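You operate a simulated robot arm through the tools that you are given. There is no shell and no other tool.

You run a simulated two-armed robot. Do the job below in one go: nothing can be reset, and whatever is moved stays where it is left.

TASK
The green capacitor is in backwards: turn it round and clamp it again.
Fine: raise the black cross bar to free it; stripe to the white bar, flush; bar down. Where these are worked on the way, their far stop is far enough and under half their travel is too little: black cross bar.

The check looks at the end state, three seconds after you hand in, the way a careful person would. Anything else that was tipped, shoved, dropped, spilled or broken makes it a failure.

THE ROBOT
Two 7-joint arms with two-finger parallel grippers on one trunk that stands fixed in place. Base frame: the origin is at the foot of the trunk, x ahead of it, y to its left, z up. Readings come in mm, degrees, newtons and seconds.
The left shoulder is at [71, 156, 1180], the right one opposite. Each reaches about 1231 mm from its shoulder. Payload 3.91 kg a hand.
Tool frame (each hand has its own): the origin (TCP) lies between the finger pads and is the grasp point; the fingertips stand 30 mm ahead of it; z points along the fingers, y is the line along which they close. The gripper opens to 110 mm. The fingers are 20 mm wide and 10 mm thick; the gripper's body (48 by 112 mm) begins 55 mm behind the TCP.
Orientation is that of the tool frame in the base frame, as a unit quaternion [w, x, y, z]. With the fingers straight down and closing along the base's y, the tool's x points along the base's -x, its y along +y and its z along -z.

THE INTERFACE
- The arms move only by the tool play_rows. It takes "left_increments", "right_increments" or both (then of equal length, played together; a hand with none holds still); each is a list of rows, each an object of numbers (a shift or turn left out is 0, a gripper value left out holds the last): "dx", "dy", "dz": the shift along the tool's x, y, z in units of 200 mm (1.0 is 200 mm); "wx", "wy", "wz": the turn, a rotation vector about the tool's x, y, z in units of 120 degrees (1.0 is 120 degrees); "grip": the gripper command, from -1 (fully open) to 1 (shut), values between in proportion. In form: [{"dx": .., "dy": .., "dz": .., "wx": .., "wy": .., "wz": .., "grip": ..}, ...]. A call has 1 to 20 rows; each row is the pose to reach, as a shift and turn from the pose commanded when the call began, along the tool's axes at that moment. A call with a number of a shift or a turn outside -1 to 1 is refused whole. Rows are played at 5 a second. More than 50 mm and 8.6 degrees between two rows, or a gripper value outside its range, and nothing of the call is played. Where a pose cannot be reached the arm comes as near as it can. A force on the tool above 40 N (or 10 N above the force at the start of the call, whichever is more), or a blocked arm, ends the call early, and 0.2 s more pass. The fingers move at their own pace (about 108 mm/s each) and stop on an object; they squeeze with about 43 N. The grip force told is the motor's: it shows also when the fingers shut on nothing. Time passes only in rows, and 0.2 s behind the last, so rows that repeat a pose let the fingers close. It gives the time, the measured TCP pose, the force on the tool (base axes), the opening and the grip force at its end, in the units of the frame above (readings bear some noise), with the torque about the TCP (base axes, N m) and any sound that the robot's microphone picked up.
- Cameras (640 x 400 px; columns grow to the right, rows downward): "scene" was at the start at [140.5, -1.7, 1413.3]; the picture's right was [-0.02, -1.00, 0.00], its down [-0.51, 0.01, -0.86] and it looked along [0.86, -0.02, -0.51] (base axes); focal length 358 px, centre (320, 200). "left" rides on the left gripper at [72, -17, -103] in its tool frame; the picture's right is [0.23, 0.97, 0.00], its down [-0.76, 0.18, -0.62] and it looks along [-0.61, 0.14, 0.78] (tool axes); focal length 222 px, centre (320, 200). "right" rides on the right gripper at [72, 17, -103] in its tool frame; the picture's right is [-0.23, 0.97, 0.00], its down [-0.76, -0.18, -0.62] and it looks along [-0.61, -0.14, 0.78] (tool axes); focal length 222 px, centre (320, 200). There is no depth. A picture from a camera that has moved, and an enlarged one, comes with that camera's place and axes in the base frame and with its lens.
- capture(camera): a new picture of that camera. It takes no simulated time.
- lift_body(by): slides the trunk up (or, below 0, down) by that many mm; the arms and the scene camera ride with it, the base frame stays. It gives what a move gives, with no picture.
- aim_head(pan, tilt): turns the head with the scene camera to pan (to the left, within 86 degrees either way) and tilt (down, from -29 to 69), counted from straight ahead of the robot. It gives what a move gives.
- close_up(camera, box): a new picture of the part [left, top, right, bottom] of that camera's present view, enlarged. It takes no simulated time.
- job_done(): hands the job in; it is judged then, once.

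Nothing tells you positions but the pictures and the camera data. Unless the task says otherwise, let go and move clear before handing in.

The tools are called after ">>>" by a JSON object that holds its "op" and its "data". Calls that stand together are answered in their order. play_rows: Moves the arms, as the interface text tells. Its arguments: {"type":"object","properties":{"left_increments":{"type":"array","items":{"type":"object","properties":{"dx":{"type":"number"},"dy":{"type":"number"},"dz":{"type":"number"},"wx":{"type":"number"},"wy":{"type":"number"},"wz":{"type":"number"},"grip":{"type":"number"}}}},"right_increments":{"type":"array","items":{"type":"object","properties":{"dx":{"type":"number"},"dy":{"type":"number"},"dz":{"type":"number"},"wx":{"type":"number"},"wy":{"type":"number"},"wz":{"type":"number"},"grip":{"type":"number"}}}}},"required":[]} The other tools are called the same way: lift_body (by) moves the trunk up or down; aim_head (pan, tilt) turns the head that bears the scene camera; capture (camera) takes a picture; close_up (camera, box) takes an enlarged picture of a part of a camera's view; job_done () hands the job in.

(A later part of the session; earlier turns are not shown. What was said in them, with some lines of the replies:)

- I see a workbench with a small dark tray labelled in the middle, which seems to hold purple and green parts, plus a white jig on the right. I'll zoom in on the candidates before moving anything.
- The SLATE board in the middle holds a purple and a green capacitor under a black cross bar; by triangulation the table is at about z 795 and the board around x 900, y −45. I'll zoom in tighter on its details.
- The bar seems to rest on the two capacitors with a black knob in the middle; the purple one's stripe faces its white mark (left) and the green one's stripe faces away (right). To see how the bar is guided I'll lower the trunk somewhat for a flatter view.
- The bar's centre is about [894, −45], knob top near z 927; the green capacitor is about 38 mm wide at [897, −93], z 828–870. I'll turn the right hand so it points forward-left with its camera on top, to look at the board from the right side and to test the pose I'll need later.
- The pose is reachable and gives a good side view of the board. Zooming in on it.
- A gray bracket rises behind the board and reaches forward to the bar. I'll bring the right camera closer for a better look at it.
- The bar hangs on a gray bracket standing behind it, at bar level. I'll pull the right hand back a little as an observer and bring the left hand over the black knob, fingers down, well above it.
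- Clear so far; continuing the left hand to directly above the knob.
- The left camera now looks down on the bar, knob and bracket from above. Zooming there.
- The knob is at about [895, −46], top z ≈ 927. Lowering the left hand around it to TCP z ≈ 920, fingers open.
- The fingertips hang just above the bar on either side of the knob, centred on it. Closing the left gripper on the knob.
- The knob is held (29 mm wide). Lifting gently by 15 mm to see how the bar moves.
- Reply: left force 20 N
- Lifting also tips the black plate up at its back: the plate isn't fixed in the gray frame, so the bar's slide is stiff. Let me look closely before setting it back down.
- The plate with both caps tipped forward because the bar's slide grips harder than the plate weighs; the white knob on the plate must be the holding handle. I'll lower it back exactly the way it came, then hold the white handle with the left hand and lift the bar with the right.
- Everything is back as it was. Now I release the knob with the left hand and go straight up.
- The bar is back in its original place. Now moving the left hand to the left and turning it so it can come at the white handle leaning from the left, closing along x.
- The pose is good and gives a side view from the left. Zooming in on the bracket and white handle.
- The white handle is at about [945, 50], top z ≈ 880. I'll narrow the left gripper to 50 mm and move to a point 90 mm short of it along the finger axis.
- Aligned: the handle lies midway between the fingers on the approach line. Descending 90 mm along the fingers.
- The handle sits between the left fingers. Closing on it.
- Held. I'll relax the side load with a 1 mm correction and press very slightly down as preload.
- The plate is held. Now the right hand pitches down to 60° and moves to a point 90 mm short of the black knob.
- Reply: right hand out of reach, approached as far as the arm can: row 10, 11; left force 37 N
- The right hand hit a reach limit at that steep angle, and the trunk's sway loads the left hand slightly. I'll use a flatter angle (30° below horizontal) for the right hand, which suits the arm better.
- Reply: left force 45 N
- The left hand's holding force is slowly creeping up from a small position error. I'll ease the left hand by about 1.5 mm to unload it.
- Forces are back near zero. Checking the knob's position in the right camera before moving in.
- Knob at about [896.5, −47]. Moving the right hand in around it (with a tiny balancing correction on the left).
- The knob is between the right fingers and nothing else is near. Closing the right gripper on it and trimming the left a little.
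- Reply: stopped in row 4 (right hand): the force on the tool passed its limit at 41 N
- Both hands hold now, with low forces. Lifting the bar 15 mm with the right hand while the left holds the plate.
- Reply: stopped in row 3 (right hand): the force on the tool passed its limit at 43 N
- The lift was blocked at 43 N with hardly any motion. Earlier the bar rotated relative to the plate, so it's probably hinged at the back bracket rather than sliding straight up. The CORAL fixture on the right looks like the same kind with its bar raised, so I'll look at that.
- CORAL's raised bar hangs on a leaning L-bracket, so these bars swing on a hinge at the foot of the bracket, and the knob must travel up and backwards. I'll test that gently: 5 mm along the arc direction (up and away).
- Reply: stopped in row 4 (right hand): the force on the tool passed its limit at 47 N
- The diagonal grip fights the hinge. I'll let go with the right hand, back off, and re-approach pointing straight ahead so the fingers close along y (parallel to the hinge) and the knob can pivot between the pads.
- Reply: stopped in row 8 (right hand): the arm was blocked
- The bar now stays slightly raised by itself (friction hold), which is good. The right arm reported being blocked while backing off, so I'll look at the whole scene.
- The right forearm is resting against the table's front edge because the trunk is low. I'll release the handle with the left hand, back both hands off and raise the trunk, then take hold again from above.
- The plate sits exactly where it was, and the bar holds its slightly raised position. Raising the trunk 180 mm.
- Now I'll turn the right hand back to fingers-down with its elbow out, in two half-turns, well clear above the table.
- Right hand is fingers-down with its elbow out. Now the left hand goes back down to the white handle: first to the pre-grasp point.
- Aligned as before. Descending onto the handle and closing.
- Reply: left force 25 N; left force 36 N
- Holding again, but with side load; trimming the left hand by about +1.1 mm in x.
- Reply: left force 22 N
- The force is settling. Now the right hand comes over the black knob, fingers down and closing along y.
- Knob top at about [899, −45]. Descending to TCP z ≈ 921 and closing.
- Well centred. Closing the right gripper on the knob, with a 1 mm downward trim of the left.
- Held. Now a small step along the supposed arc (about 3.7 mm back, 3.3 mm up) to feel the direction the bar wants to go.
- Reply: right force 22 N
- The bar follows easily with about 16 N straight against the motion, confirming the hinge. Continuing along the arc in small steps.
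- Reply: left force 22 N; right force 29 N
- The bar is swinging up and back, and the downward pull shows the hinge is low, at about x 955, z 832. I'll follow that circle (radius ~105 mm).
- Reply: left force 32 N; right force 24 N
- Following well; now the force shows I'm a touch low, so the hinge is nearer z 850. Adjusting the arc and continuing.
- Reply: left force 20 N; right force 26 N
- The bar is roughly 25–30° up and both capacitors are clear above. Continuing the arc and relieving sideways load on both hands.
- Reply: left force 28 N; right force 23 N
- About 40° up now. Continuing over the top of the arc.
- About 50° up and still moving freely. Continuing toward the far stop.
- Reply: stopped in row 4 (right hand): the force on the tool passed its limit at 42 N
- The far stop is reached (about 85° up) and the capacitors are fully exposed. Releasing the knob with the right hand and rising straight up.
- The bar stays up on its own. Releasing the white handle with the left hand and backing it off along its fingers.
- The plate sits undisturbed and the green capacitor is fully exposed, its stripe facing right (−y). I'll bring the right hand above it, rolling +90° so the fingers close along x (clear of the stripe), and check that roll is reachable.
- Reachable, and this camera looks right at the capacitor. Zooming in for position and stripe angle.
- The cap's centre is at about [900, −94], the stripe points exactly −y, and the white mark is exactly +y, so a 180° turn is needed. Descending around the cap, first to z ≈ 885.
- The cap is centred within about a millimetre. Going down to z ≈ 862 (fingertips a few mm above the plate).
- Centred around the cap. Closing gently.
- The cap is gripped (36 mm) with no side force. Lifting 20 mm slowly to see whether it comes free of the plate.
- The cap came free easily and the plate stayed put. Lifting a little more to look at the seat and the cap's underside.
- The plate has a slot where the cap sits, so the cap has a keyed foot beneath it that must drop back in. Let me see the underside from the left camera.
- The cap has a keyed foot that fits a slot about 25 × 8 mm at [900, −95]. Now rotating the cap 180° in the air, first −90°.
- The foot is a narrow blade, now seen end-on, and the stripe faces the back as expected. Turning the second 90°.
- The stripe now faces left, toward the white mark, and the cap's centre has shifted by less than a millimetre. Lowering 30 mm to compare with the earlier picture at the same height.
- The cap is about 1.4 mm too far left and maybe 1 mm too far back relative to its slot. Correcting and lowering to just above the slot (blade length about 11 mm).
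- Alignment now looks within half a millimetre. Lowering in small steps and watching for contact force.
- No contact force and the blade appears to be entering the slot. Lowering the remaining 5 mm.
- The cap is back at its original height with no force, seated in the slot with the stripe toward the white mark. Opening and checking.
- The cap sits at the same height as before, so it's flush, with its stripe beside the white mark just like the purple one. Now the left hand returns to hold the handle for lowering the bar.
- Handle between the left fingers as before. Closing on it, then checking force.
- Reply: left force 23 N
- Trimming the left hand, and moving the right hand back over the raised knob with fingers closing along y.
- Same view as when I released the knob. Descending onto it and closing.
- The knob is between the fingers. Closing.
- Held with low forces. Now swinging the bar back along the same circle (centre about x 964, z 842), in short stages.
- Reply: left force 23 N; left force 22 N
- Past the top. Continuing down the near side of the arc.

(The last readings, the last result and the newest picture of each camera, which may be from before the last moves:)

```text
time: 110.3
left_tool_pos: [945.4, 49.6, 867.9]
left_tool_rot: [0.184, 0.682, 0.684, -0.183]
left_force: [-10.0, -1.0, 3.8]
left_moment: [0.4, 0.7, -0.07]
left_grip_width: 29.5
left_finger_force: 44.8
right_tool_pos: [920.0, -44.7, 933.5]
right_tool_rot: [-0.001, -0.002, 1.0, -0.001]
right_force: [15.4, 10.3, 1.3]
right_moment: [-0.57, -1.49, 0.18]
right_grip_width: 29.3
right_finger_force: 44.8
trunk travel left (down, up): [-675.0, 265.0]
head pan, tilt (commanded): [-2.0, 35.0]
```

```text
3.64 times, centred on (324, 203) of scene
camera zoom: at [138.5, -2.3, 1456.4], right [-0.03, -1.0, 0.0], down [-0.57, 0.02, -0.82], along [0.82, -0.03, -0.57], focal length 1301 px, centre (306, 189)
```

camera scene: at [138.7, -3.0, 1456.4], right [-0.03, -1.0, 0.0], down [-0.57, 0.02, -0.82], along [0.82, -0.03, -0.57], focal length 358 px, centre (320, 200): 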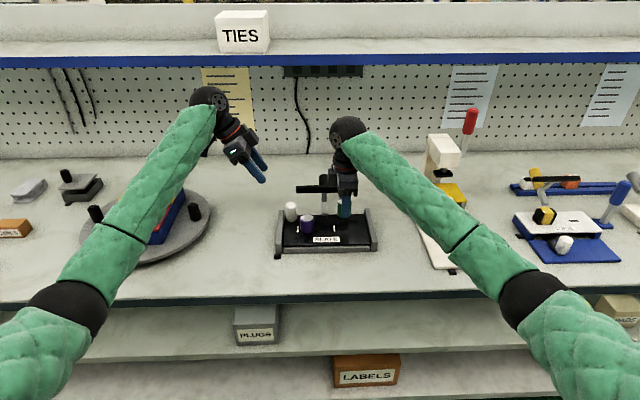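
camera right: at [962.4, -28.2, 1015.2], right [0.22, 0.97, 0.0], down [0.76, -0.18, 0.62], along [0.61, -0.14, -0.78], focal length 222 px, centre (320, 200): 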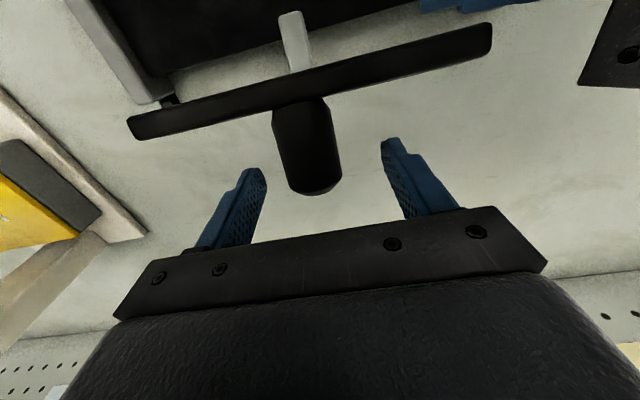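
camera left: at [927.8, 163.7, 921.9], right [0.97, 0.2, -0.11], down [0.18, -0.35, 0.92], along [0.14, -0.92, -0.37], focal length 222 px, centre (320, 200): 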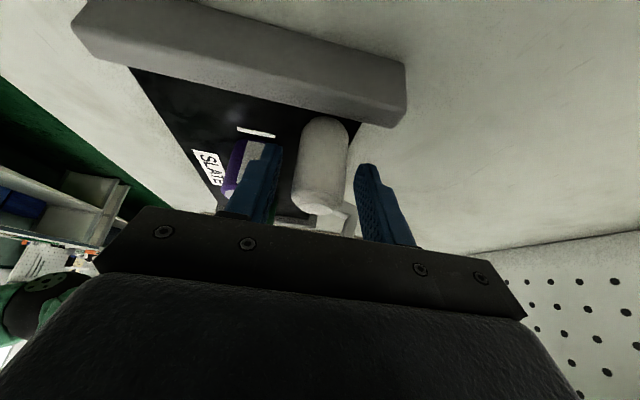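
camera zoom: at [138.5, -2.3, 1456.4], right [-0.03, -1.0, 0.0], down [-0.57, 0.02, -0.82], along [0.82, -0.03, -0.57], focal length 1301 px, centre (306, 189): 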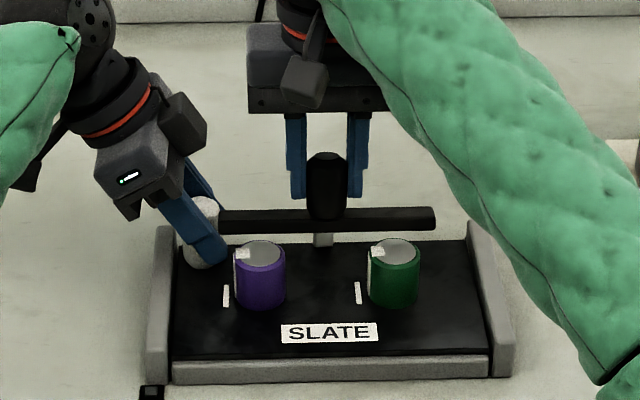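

Nearly there. Continuing to just above the closed position.

>>> {"op": "play_rows", "data": {"right_increments": [{"dx": 0.0275, "dy": 0.003, "dz": 0.01, "grip": 1}, {"dx": 0.0505, "dy": 0.003, "dz": 0.0235, "grip": 1}, {"dx": 0.0725, "dy": 0.003, "dz": 0.038, "grip": 1}, {"dx": 0.094, "dy": 0.003, "dz": 0.054, "grip": 1}]}}

>>> {"op": "close_up", "data": {"camera": "scene", "box": [260, 158, 388, 258]}}

>>> {"op": "close_up", "data": {"camera": "scene", "box": [320, 195, 384, 240]}}

```text
time: 111.3
left_tool_pos: [944.1, 50.5, 868.3]
left_tool_rot: [0.184, 0.682, 0.684, -0.183]
left_force: [-12.3, 10.9, -4.4]
left_moment: [-0.31, 0.76, 0.16]
left_grip_width: 29.5
left_finger_force: 45.2
right_tool_pos: [902.8, -45.5, 922.3]
right_tool_rot: [0.0, 0.0, 1.0, 0.0]
right_force: [12.8, -9.3, 7.9]
right_moment: [-0.84, -1.47, 0.16]
right_grip_width: 29.4
right_finger_force: 45.3
trunk travel left (down, up): [-675.0, 265.0]
head pan, tilt (commanded): [-2.0, 35.0]
```

```text
4.00 times, centred on (324, 208) of scene
camera zoom: at [138.3, -2.7, 1456.4], right [-0.03, -1.0, 0.0], down [-0.57, 0.02, -0.82], along [0.82, -0.03, -0.57], focal length 1431 px, centre (304, 168)
```

zoom: 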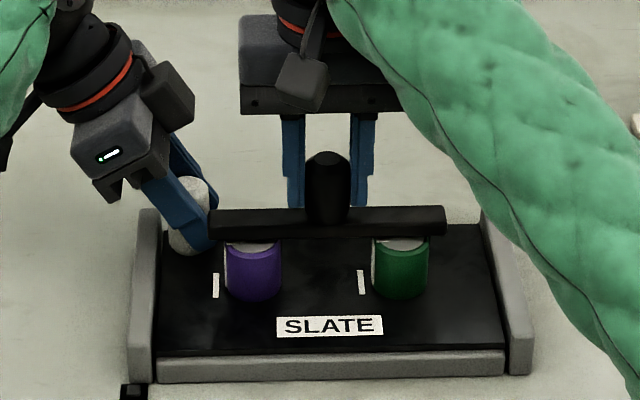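

```text
8.89 times, centred on (352, 218) of scene
camera zoom: at [138.3, -2.7, 1456.4], right [-0.03, -1.0, 0.0], down [-0.57, 0.02, -0.82], along [0.82, -0.03, -0.57], focal length 3180 px, centre (36, 44)
```

zoom: 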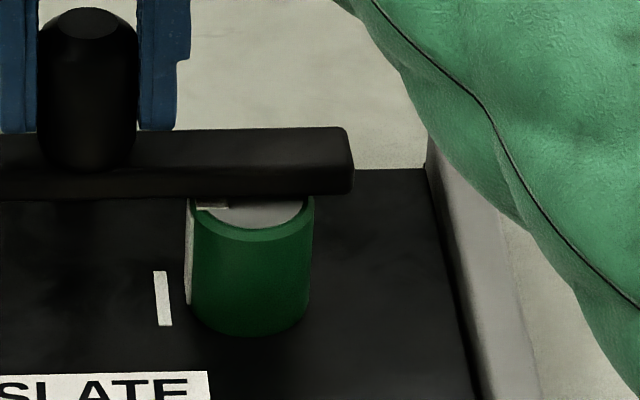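

Almost closed. Final few millimetres onto the capacitors.

>>> {"op": "play_rows", "data": {"right_increments": [{"dx": 0.01, "dy": -0.003, "dz": 0.0085, "grip": 1}, {"dx": 0.0155, "dy": -0.003, "dz": 0.013, "grip": 1}, {"dx": 0.0205, "dy": -0.003, "dz": 0.017, "grip": 1}, {"dx": 0.0275, "dy": -0.003, "dz": 0.023, "grip": 1}]}}

>>> {"op": "close_up", "data": {"camera": "scene", "box": [320, 195, 384, 240]}}

>>> {"op": "close_up", "data": {"camera": "scene", "box": [260, 178, 388, 268]}}

```text
time: 112.3
left_tool_pos: [944.9, 49.5, 868.2]
left_tool_rot: [0.184, 0.682, 0.684, -0.182]
left_force: [-10.2, 15.3, -12.9]
left_moment: [0.32, 0.39, 0.03]
left_grip_width: 29.8
left_finger_force: 45.3
right_tool_pos: [896.4, -45.2, 918.6]
right_tool_rot: [0.001, -0.002, 1.0, 0.001]
right_force: [22.8, -12.3, 28.5]
right_moment: [-0.92, -0.99, 0.04]
right_grip_width: 29.1
right_finger_force: 45.5
trunk travel left (down, up): [-675.0, 265.0]
head pan, tilt (commanded): [-2.0, 35.0]
```

```text
8.89 times, centred on (352, 218) of scene
camera zoom: at [138.5, -2.6, 1456.6], right [-0.03, -1.0, 0.0], down [-0.57, 0.02, -0.82], along [0.82, -0.03, -0.57], focal length 3180 px, centre (36, 44)
```

zoom: 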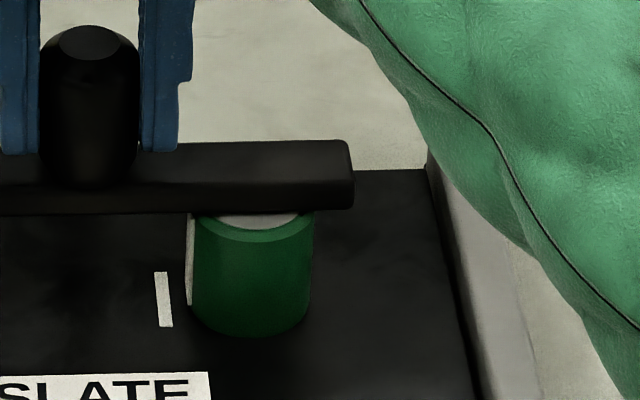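

```text
4.44 times, centred on (324, 223) of scene
camera zoom: at [138.5, -2.6, 1456.6], right [-0.03, -1.0, 0.0], down [-0.57, 0.02, -0.82], along [0.82, -0.03, -0.57], focal length 1590 px, centre (302, 98)
```

zoom: 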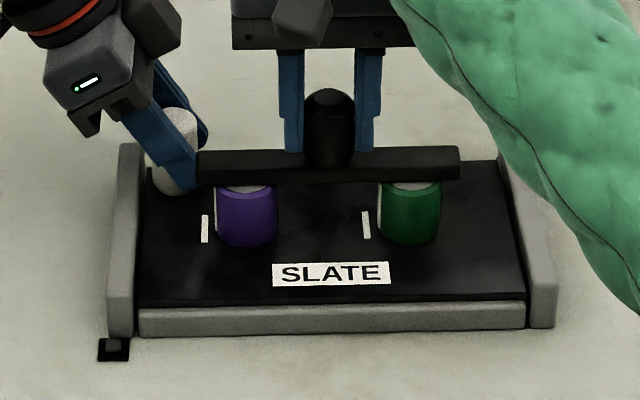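

The bar meets the capacitors (about 36 N reaction) at the original grasp height. One more gentle push to be sure it's fully down.

>>> {"op": "play_rows", "data": {"right_increments": [{"dx": 0.004, "dz": 0.004, "grip": 1}, {"dx": 0.007, "dz": 0.008, "grip": 1}, {"dx": 0.007, "dz": 0.01, "grip": 1}]}}

>>> {"op": "close_up", "data": {"camera": "scene", "box": [320, 195, 384, 240]}}

```text
time: 113.1
left_tool_pos: [945.4, 50.0, 867.0]
left_tool_rot: [0.184, 0.682, 0.684, -0.183]
left_force: [-10.4, 14.4, -18.0]
left_moment: [0.48, -0.6, 0.01]
left_grip_width: 29.4
left_finger_force: 45.5
right_tool_pos: [894.5, -44.7, 916.0]
right_tool_rot: [0.0, -0.001, 1.0, 0.001]
right_force: [20.0, -11.6, 35.1]
right_moment: [-0.93, -0.43, -0.04]
right_grip_width: 29.2
right_finger_force: 44.8
trunk travel left (down, up): [-675.0, 265.0]
head pan, tilt (commanded): [-2.0, 35.0]
```

```text
8.89 times, centred on (352, 218) of scene
camera zoom: at [138.0, -2.4, 1456.5], right [-0.03, -1.0, 0.0], down [-0.57, 0.02, -0.82], along [0.82, -0.03, -0.57], focal length 3180 px, centre (36, 44)
```

zoom: 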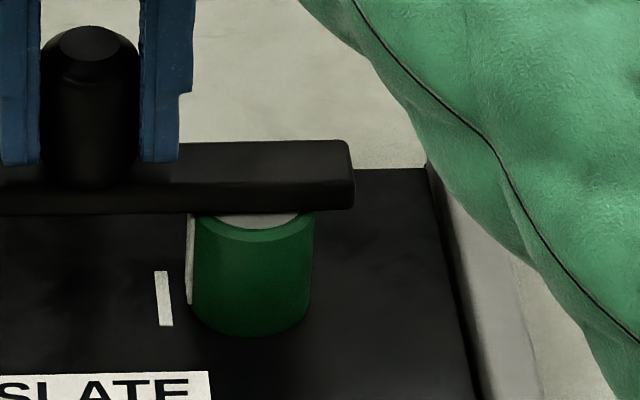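

The bar didn't move further — it's fully down on the capacitors. Releasing the knob with the right hand and rising clear.

>>> {"op": "play_rows", "data": {"right_increments": [{"grip": 0.2}, {"grip": -0.45}, {"grip": -0.45}, {"grip": -0.45}, {"dz": -0.03, "grip": -0.45}, {"dz": -0.1, "grip": -0.45}, {"dz": -0.2, "grip": -0.45}, {"dz": -0.35, "grip": -0.45}, {"dz": -0.5, "grip": -0.45}, {"dz": -0.6, "grip": -0.45}]}}

>>> {"op": "close_up", "data": {"camera": "scene", "box": [260, 178, 388, 268]}}

```text
time: 115.3
left_tool_pos: [945.1, 49.4, 867.2]
left_tool_rot: [0.184, 0.682, 0.684, -0.183]
left_force: [-21.1, 10.8, -11.0]
left_moment: [0.15, -0.36, 0.22]
left_grip_width: 29.7
left_finger_force: 45.3
right_tool_pos: [895.9, -46.5, 1035.0]
right_tool_rot: [0.0, -0.001, 1.0, 0.0]
right_force: [0.0, 1.2, 0.7]
right_moment: [0.02, 0.0, -0.03]
right_grip_width: 79.7
right_finger_force: 0.1
trunk travel left (down, up): [-675.0, 265.0]
head pan, tilt (commanded): [-2.0, 35.0]
```

```text
4.44 times, centred on (324, 223) of scene
camera zoom: at [138.2, -2.1, 1456.3], right [-0.03, -1.0, 0.0], down [-0.57, 0.02, -0.82], along [0.82, -0.03, -0.57], focal length 1590 px, centre (302, 98)
```

zoom: 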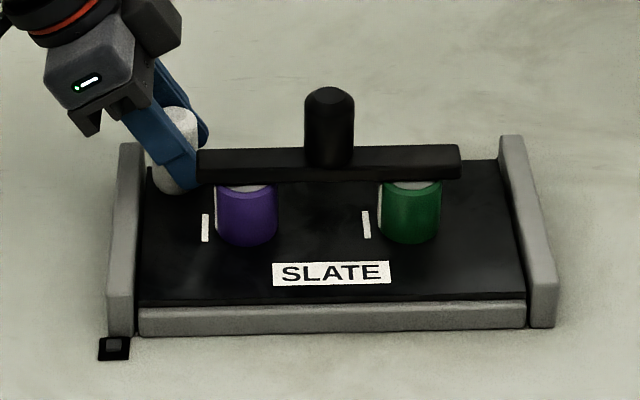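

Bar down and released. Trimming and releasing the left hand from the handle, then backing off along its fingers.

>>> {"op": "play_rows", "data": {"left_increments": [{"dx": 0.001, "dy": -0.004, "dz": 0.002, "grip": 1}, {"dx": 0.0015, "dy": -0.006, "dz": 0.003, "grip": 1}, {"dx": 0.0015, "dy": -0.006, "dz": 0.003, "grip": 1}]}}

>>> {"op": "play_rows", "data": {"left_increments": [{"grip": 0.09}, {"grip": 0.09}, {"grip": 0.09}, {"dz": -0.05, "grip": 0.09}, {"dz": -0.15, "grip": 0.09}, {"dz": -0.3, "grip": 0.09}, {"dz": -0.45, "grip": 0.09}, {"dz": -0.6, "grip": 0.09}, {"dz": -0.75, "grip": 0.09}]}}

>>> {"op": "close_up", "data": {"camera": "scene", "box": [260, 178, 388, 268]}}

>>> {"op": "capture", "data": {"camera": "right"}}

>>> {"op": "capture", "data": {"camera": "scene"}}

```text
time: 116.1
left_tool_pos: [945.5, 50.0, 868.6]
left_tool_rot: [0.185, 0.683, 0.683, -0.182]
left_force: [-5.3, 10.6, 0.7]
left_moment: [0.94, 0.63, -0.03]
left_grip_width: 29.7
left_finger_force: 44.9
right_tool_pos: [895.6, -45.2, 1034.4]
right_tool_rot: [0.0, -0.001, 1.0, 0.0]
right_force: [-0.4, -1.3, 0.6]
right_moment: [-0.02, -0.02, -0.01]
right_grip_width: 79.8
right_finger_force: 0.1
trunk travel left (down, up): [-675.0, 265.0]
head pan, tilt (commanded): [-2.0, 35.0]
```

```text
time: 118.1
left_tool_pos: [943.9, 126.4, 997.1]
left_tool_rot: [0.184, 0.683, 0.683, -0.183]
left_force: [0.1, 0.5, -0.2]
left_moment: [-0.04, 0.0, 0.01]
left_grip_width: 49.9
left_finger_force: 0.0
right_tool_pos: [895.9, -45.9, 1033.7]
right_tool_rot: [-0.001, -0.001, 1.0, 0.001]
right_force: [0.2, 0.9, -0.6]
right_moment: [-0.01, 0.0, 0.05]
right_grip_width: 79.7
right_finger_force: 0.1
trunk travel left (down, up): [-675.0, 265.0]
head pan, tilt (commanded): [-2.0, 35.0]
```

```text
4.44 times, centred on (324, 223) of scene
camera zoom: at [138.1, -2.6, 1456.4], right [-0.04, -1.0, 0.0], down [-0.57, 0.02, -0.82], along [0.82, -0.03, -0.57], focal length 1590 px, centre (302, 98)
```

zoom: 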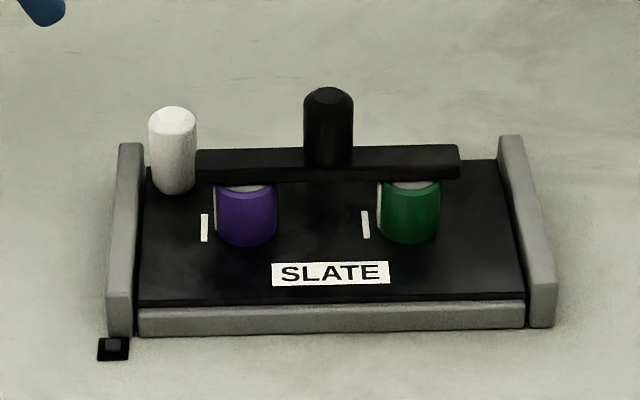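

```text
taken
camera right: at [823.6, -29.5, 1137.7], right [0.22, 0.97, 0.0], down [0.76, -0.18, 0.62], along [0.61, -0.14, -0.78], focal length 222 px, centre (320, 200)
```

right: 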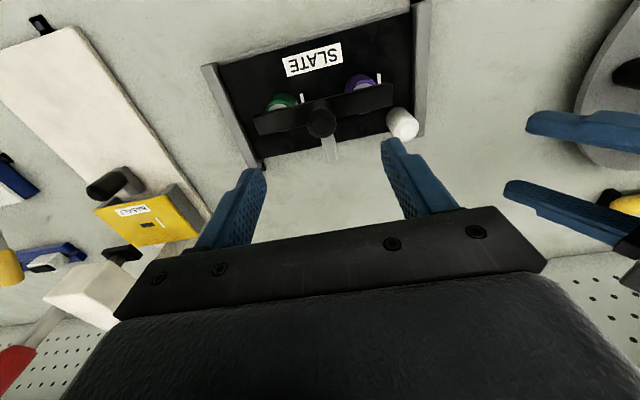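

```text
taken
camera scene: at [138.1, -2.6, 1456.4], right [-0.04, -1.0, 0.0], down [-0.57, 0.02, -0.82], along [0.82, -0.03, -0.57], focal length 358 px, centre (320, 200)
```

scene: 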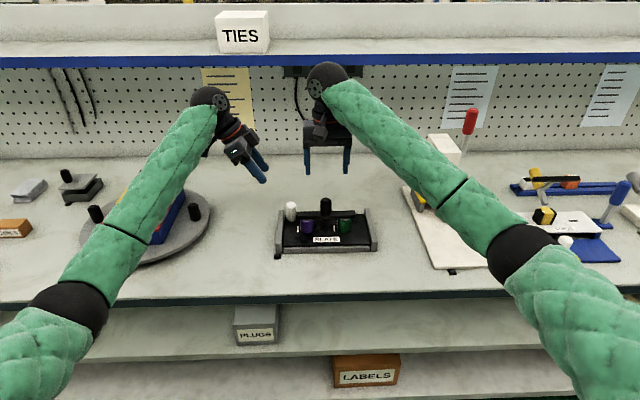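

Everything is released and the board looks right. Retracting both hands up and back, clear of the bench fixtures.

>>> {"op": "play_rows", "data": {"right_increments": [{"dx": 0.02, "dy": -0.03, "dz": -0.08, "grip": -0.45}, {"dx": 0.06, "dy": -0.09, "dz": -0.16, "grip": -0.45}, {"dx": 0.12, "dy": -0.17, "dz": -0.23, "grip": -0.45}, {"dx": 0.19, "dy": -0.26, "dz": -0.29, "grip": -0.45}, {"dx": 0.26, "dy": -0.36, "dz": -0.35, "grip": -0.45}, {"dx": 0.33, "dy": -0.46, "dz": -0.4, "grip": -0.45}, {"dx": 0.4, "dy": -0.56, "dz": -0.44, "grip": -0.45}, {"dx": 0.495, "dy": -0.685, "dz": -0.47, "grip": -0.45}], "left_increments": [{"dx": -0.016, "dy": 0.0, "dz": -0.08, "grip": 0.09}, {"dx": -0.03, "dy": -0.02, "dz": -0.16, "grip": 0.09}, {"dx": -0.05, "dy": -0.08, "dz": -0.24, "grip": 0.09}, {"dx": -0.065, "dy": -0.18, "dz": -0.32, "grip": 0.09}, {"dx": -0.08, "dy": -0.3, "dz": -0.4, "grip": 0.09}, {"dx": -0.095, "dy": -0.45, "dz": -0.48, "grip": 0.09}, {"dx": -0.11, "dy": -0.6, "dz": -0.55, "grip": 0.09}, {"dx": -0.127, "dy": -0.75, "dz": -0.62, "grip": 0.09}]}}

>>> {"op": "capture", "data": {"camera": "scene"}}

```text
time: 119.9
left_tool_pos: [792.1, 162.3, 1117.0]
left_tool_rot: [0.184, 0.683, 0.683, -0.182]
left_force: [-1.0, -0.4, 0.9]
left_moment: [0.03, -0.02, 0.01]
left_grip_width: 50.0
left_finger_force: 0.1
right_tool_pos: [796.2, -182.7, 1131.8]
right_tool_rot: [0.0, -0.002, 1.0, 0.001]
right_force: [-0.3, 0.5, 0.0]
right_moment: [0.03, -0.03, -0.01]
right_grip_width: 79.6
right_finger_force: 0.0
trunk travel left (down, up): [-675.0, 265.0]
head pan, tilt (commanded): [-2.0, 35.0]
```

```text
taken
camera scene: at [136.5, -3.9, 1456.6], right [-0.03, -1.0, 0.0], down [-0.57, 0.02, -0.82], along [0.82, -0.03, -0.57], focal length 358 px, centre (320, 200)
```

scene: 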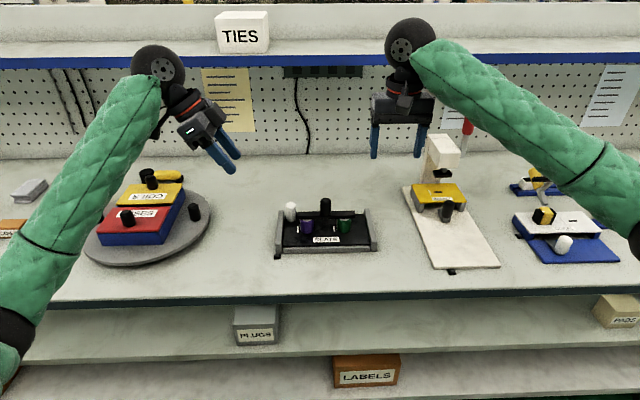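

Both hands are clear. I'll put the trunk and head back to their starting pose to compare the board directly with the first pictures.

>>> {"op": "lift_body", "data": {"by": -50}}

>>> {"op": "aim_head", "data": {"pan": -1.1, "tilt": 30.6}}

>>> {"op": "close_up", "data": {"camera": "scene", "box": [260, 195, 400, 283]}}

>>> {"op": "close_up", "data": {"camera": "scene", "box": [328, 208, 376, 252]}}

>>> {"op": "close_up", "data": {"camera": "scene", "box": [280, 208, 344, 252]}}

>>> {"op": "capture", "data": {"camera": "scene"}}

```text
time: 120.8
left_tool_pos: [793.8, 162.5, 1067.3]
left_tool_rot: [0.185, 0.683, 0.683, -0.182]
left_force: [0.4, -0.2, -0.2]
left_moment: [0.0, -0.01, -0.01]
left_grip_width: 49.9
left_finger_force: 0.0
right_tool_pos: [796.6, -182.1, 1080.7]
right_tool_rot: [-0.001, -0.001, 1.0, 0.001]
right_force: [0.6, 0.8, 0.1]
right_moment: [-0.02, -0.03, -0.03]
right_grip_width: 79.8
right_finger_force: 0.0
trunk travel left (down, up): [-625.0, 315.0]
head pan, tilt (commanded): [-2.0, 35.0]
```

```text
time: 121.4
left_tool_pos: [795.1, 162.9, 1065.8]
left_tool_rot: [0.184, 0.682, 0.684, -0.183]
left_force: [0.3, -0.5, -0.4]
left_moment: [0.0, 0.01, 0.01]
left_grip_width: 50.3
left_finger_force: 0.0
right_tool_pos: [797.8, -181.2, 1078.9]
right_tool_rot: [-0.001, 0.0, 1.0, 0.001]
right_force: [0.1, -0.5, 0.0]
right_moment: [0.0, 0.04, -0.01]
right_grip_width: 79.7
right_finger_force: 0.0
trunk travel left (down, up): [-625.0, 315.0]
head pan, tilt (commanded): [-1.1, 30.6]
```

```text
4.55 times, centred on (330, 239) of scene
camera zoom: at [140.8, -1.6, 1413.2], right [-0.02, -1.0, 0.0], down [-0.51, 0.01, -0.86], along [0.86, -0.02, -0.51], focal length 1626 px, centre (274, 23)
```

zoom: 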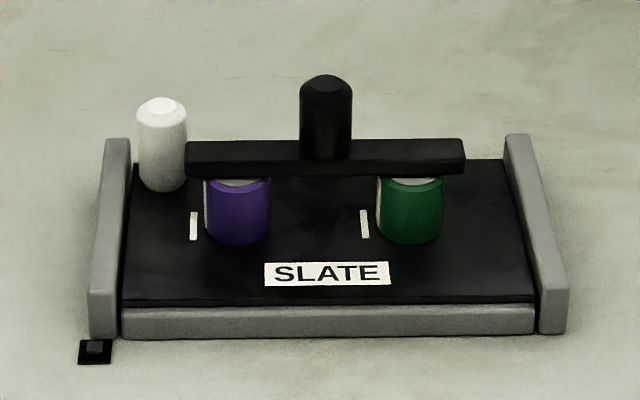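

```text
9.09 times, centred on (352, 230) of scene
camera zoom: at [140.8, -1.6, 1413.2], right [-0.02, -1.0, 0.0], down [-0.51, 0.01, -0.86], along [0.86, -0.02, -0.51], focal length 3252 px, centre (29, -73)
```

zoom: 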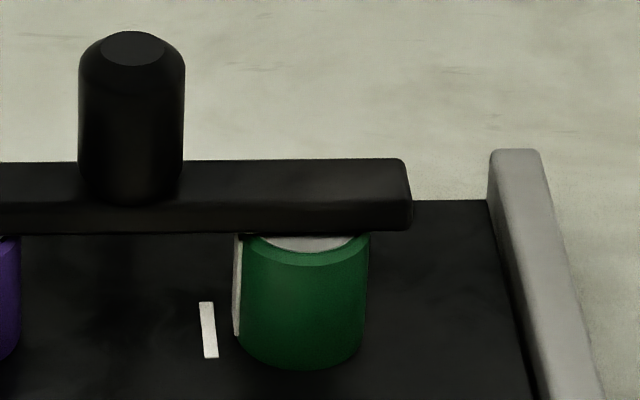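

```text
9.09 times, centred on (312, 230) of scene
camera zoom: at [140.8, -1.6, 1413.2], right [-0.02, -1.0, 0.0], down [-0.51, 0.01, -0.86], along [0.86, -0.02, -0.51], focal length 3252 px, centre (393, -73)
```

zoom: 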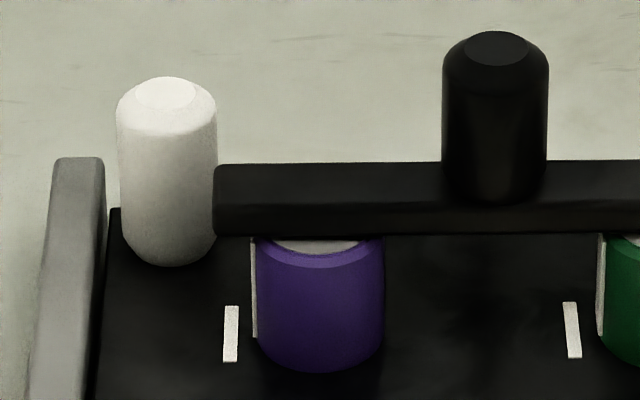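

```text
taken
camera scene: at [140.8, -1.6, 1413.2], right [-0.02, -1.0, 0.0], down [-0.51, 0.01, -0.86], along [0.86, -0.02, -0.51], focal length 358 px, centre (320, 200)
```

scene: 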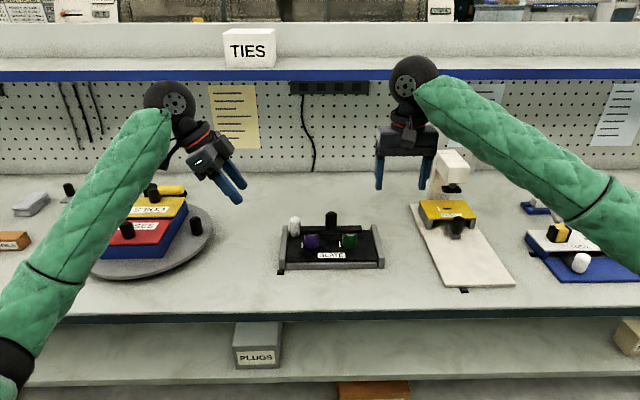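

Compared with the first pictures, the bar is back in exactly its closed position. The green capacitor sits flush under it with its stripe next to the white mark, like the purple one. The plate, handle and neighbouring fixtures are unchanged, and both hands are clear. Handing in.

>>> {"op": "job_done", "data": {}}

```text
The job is handed in.
```

The green capacitor is turned round and clamped again. Its stripe now faces the white bar, it sits flush in its slot, and the black cross bar is down.

- **Black cross bar:** It swings on a hinge at the back. I raised it to its far stop, about 85°, and lowered it until it met both capacitors. In a before-and-after comparison from the same camera view, it is back in its original closed position.
- **Capacitor:** It went back in at the same height as before, with no resistance. Its body sits about 1 mm further right than it did originally.
- **Plate tipped early on:** My first lift was straight up, and it tipped the black plate up about 11 mm at the back before I set it down again. After that I steadied the plate with the white handle. In the final pictures the plate, the purple capacitor and the handle are all where they started.

Both hands have let go and are clear of the bench. I saw no change in the neighbouring fixtures.
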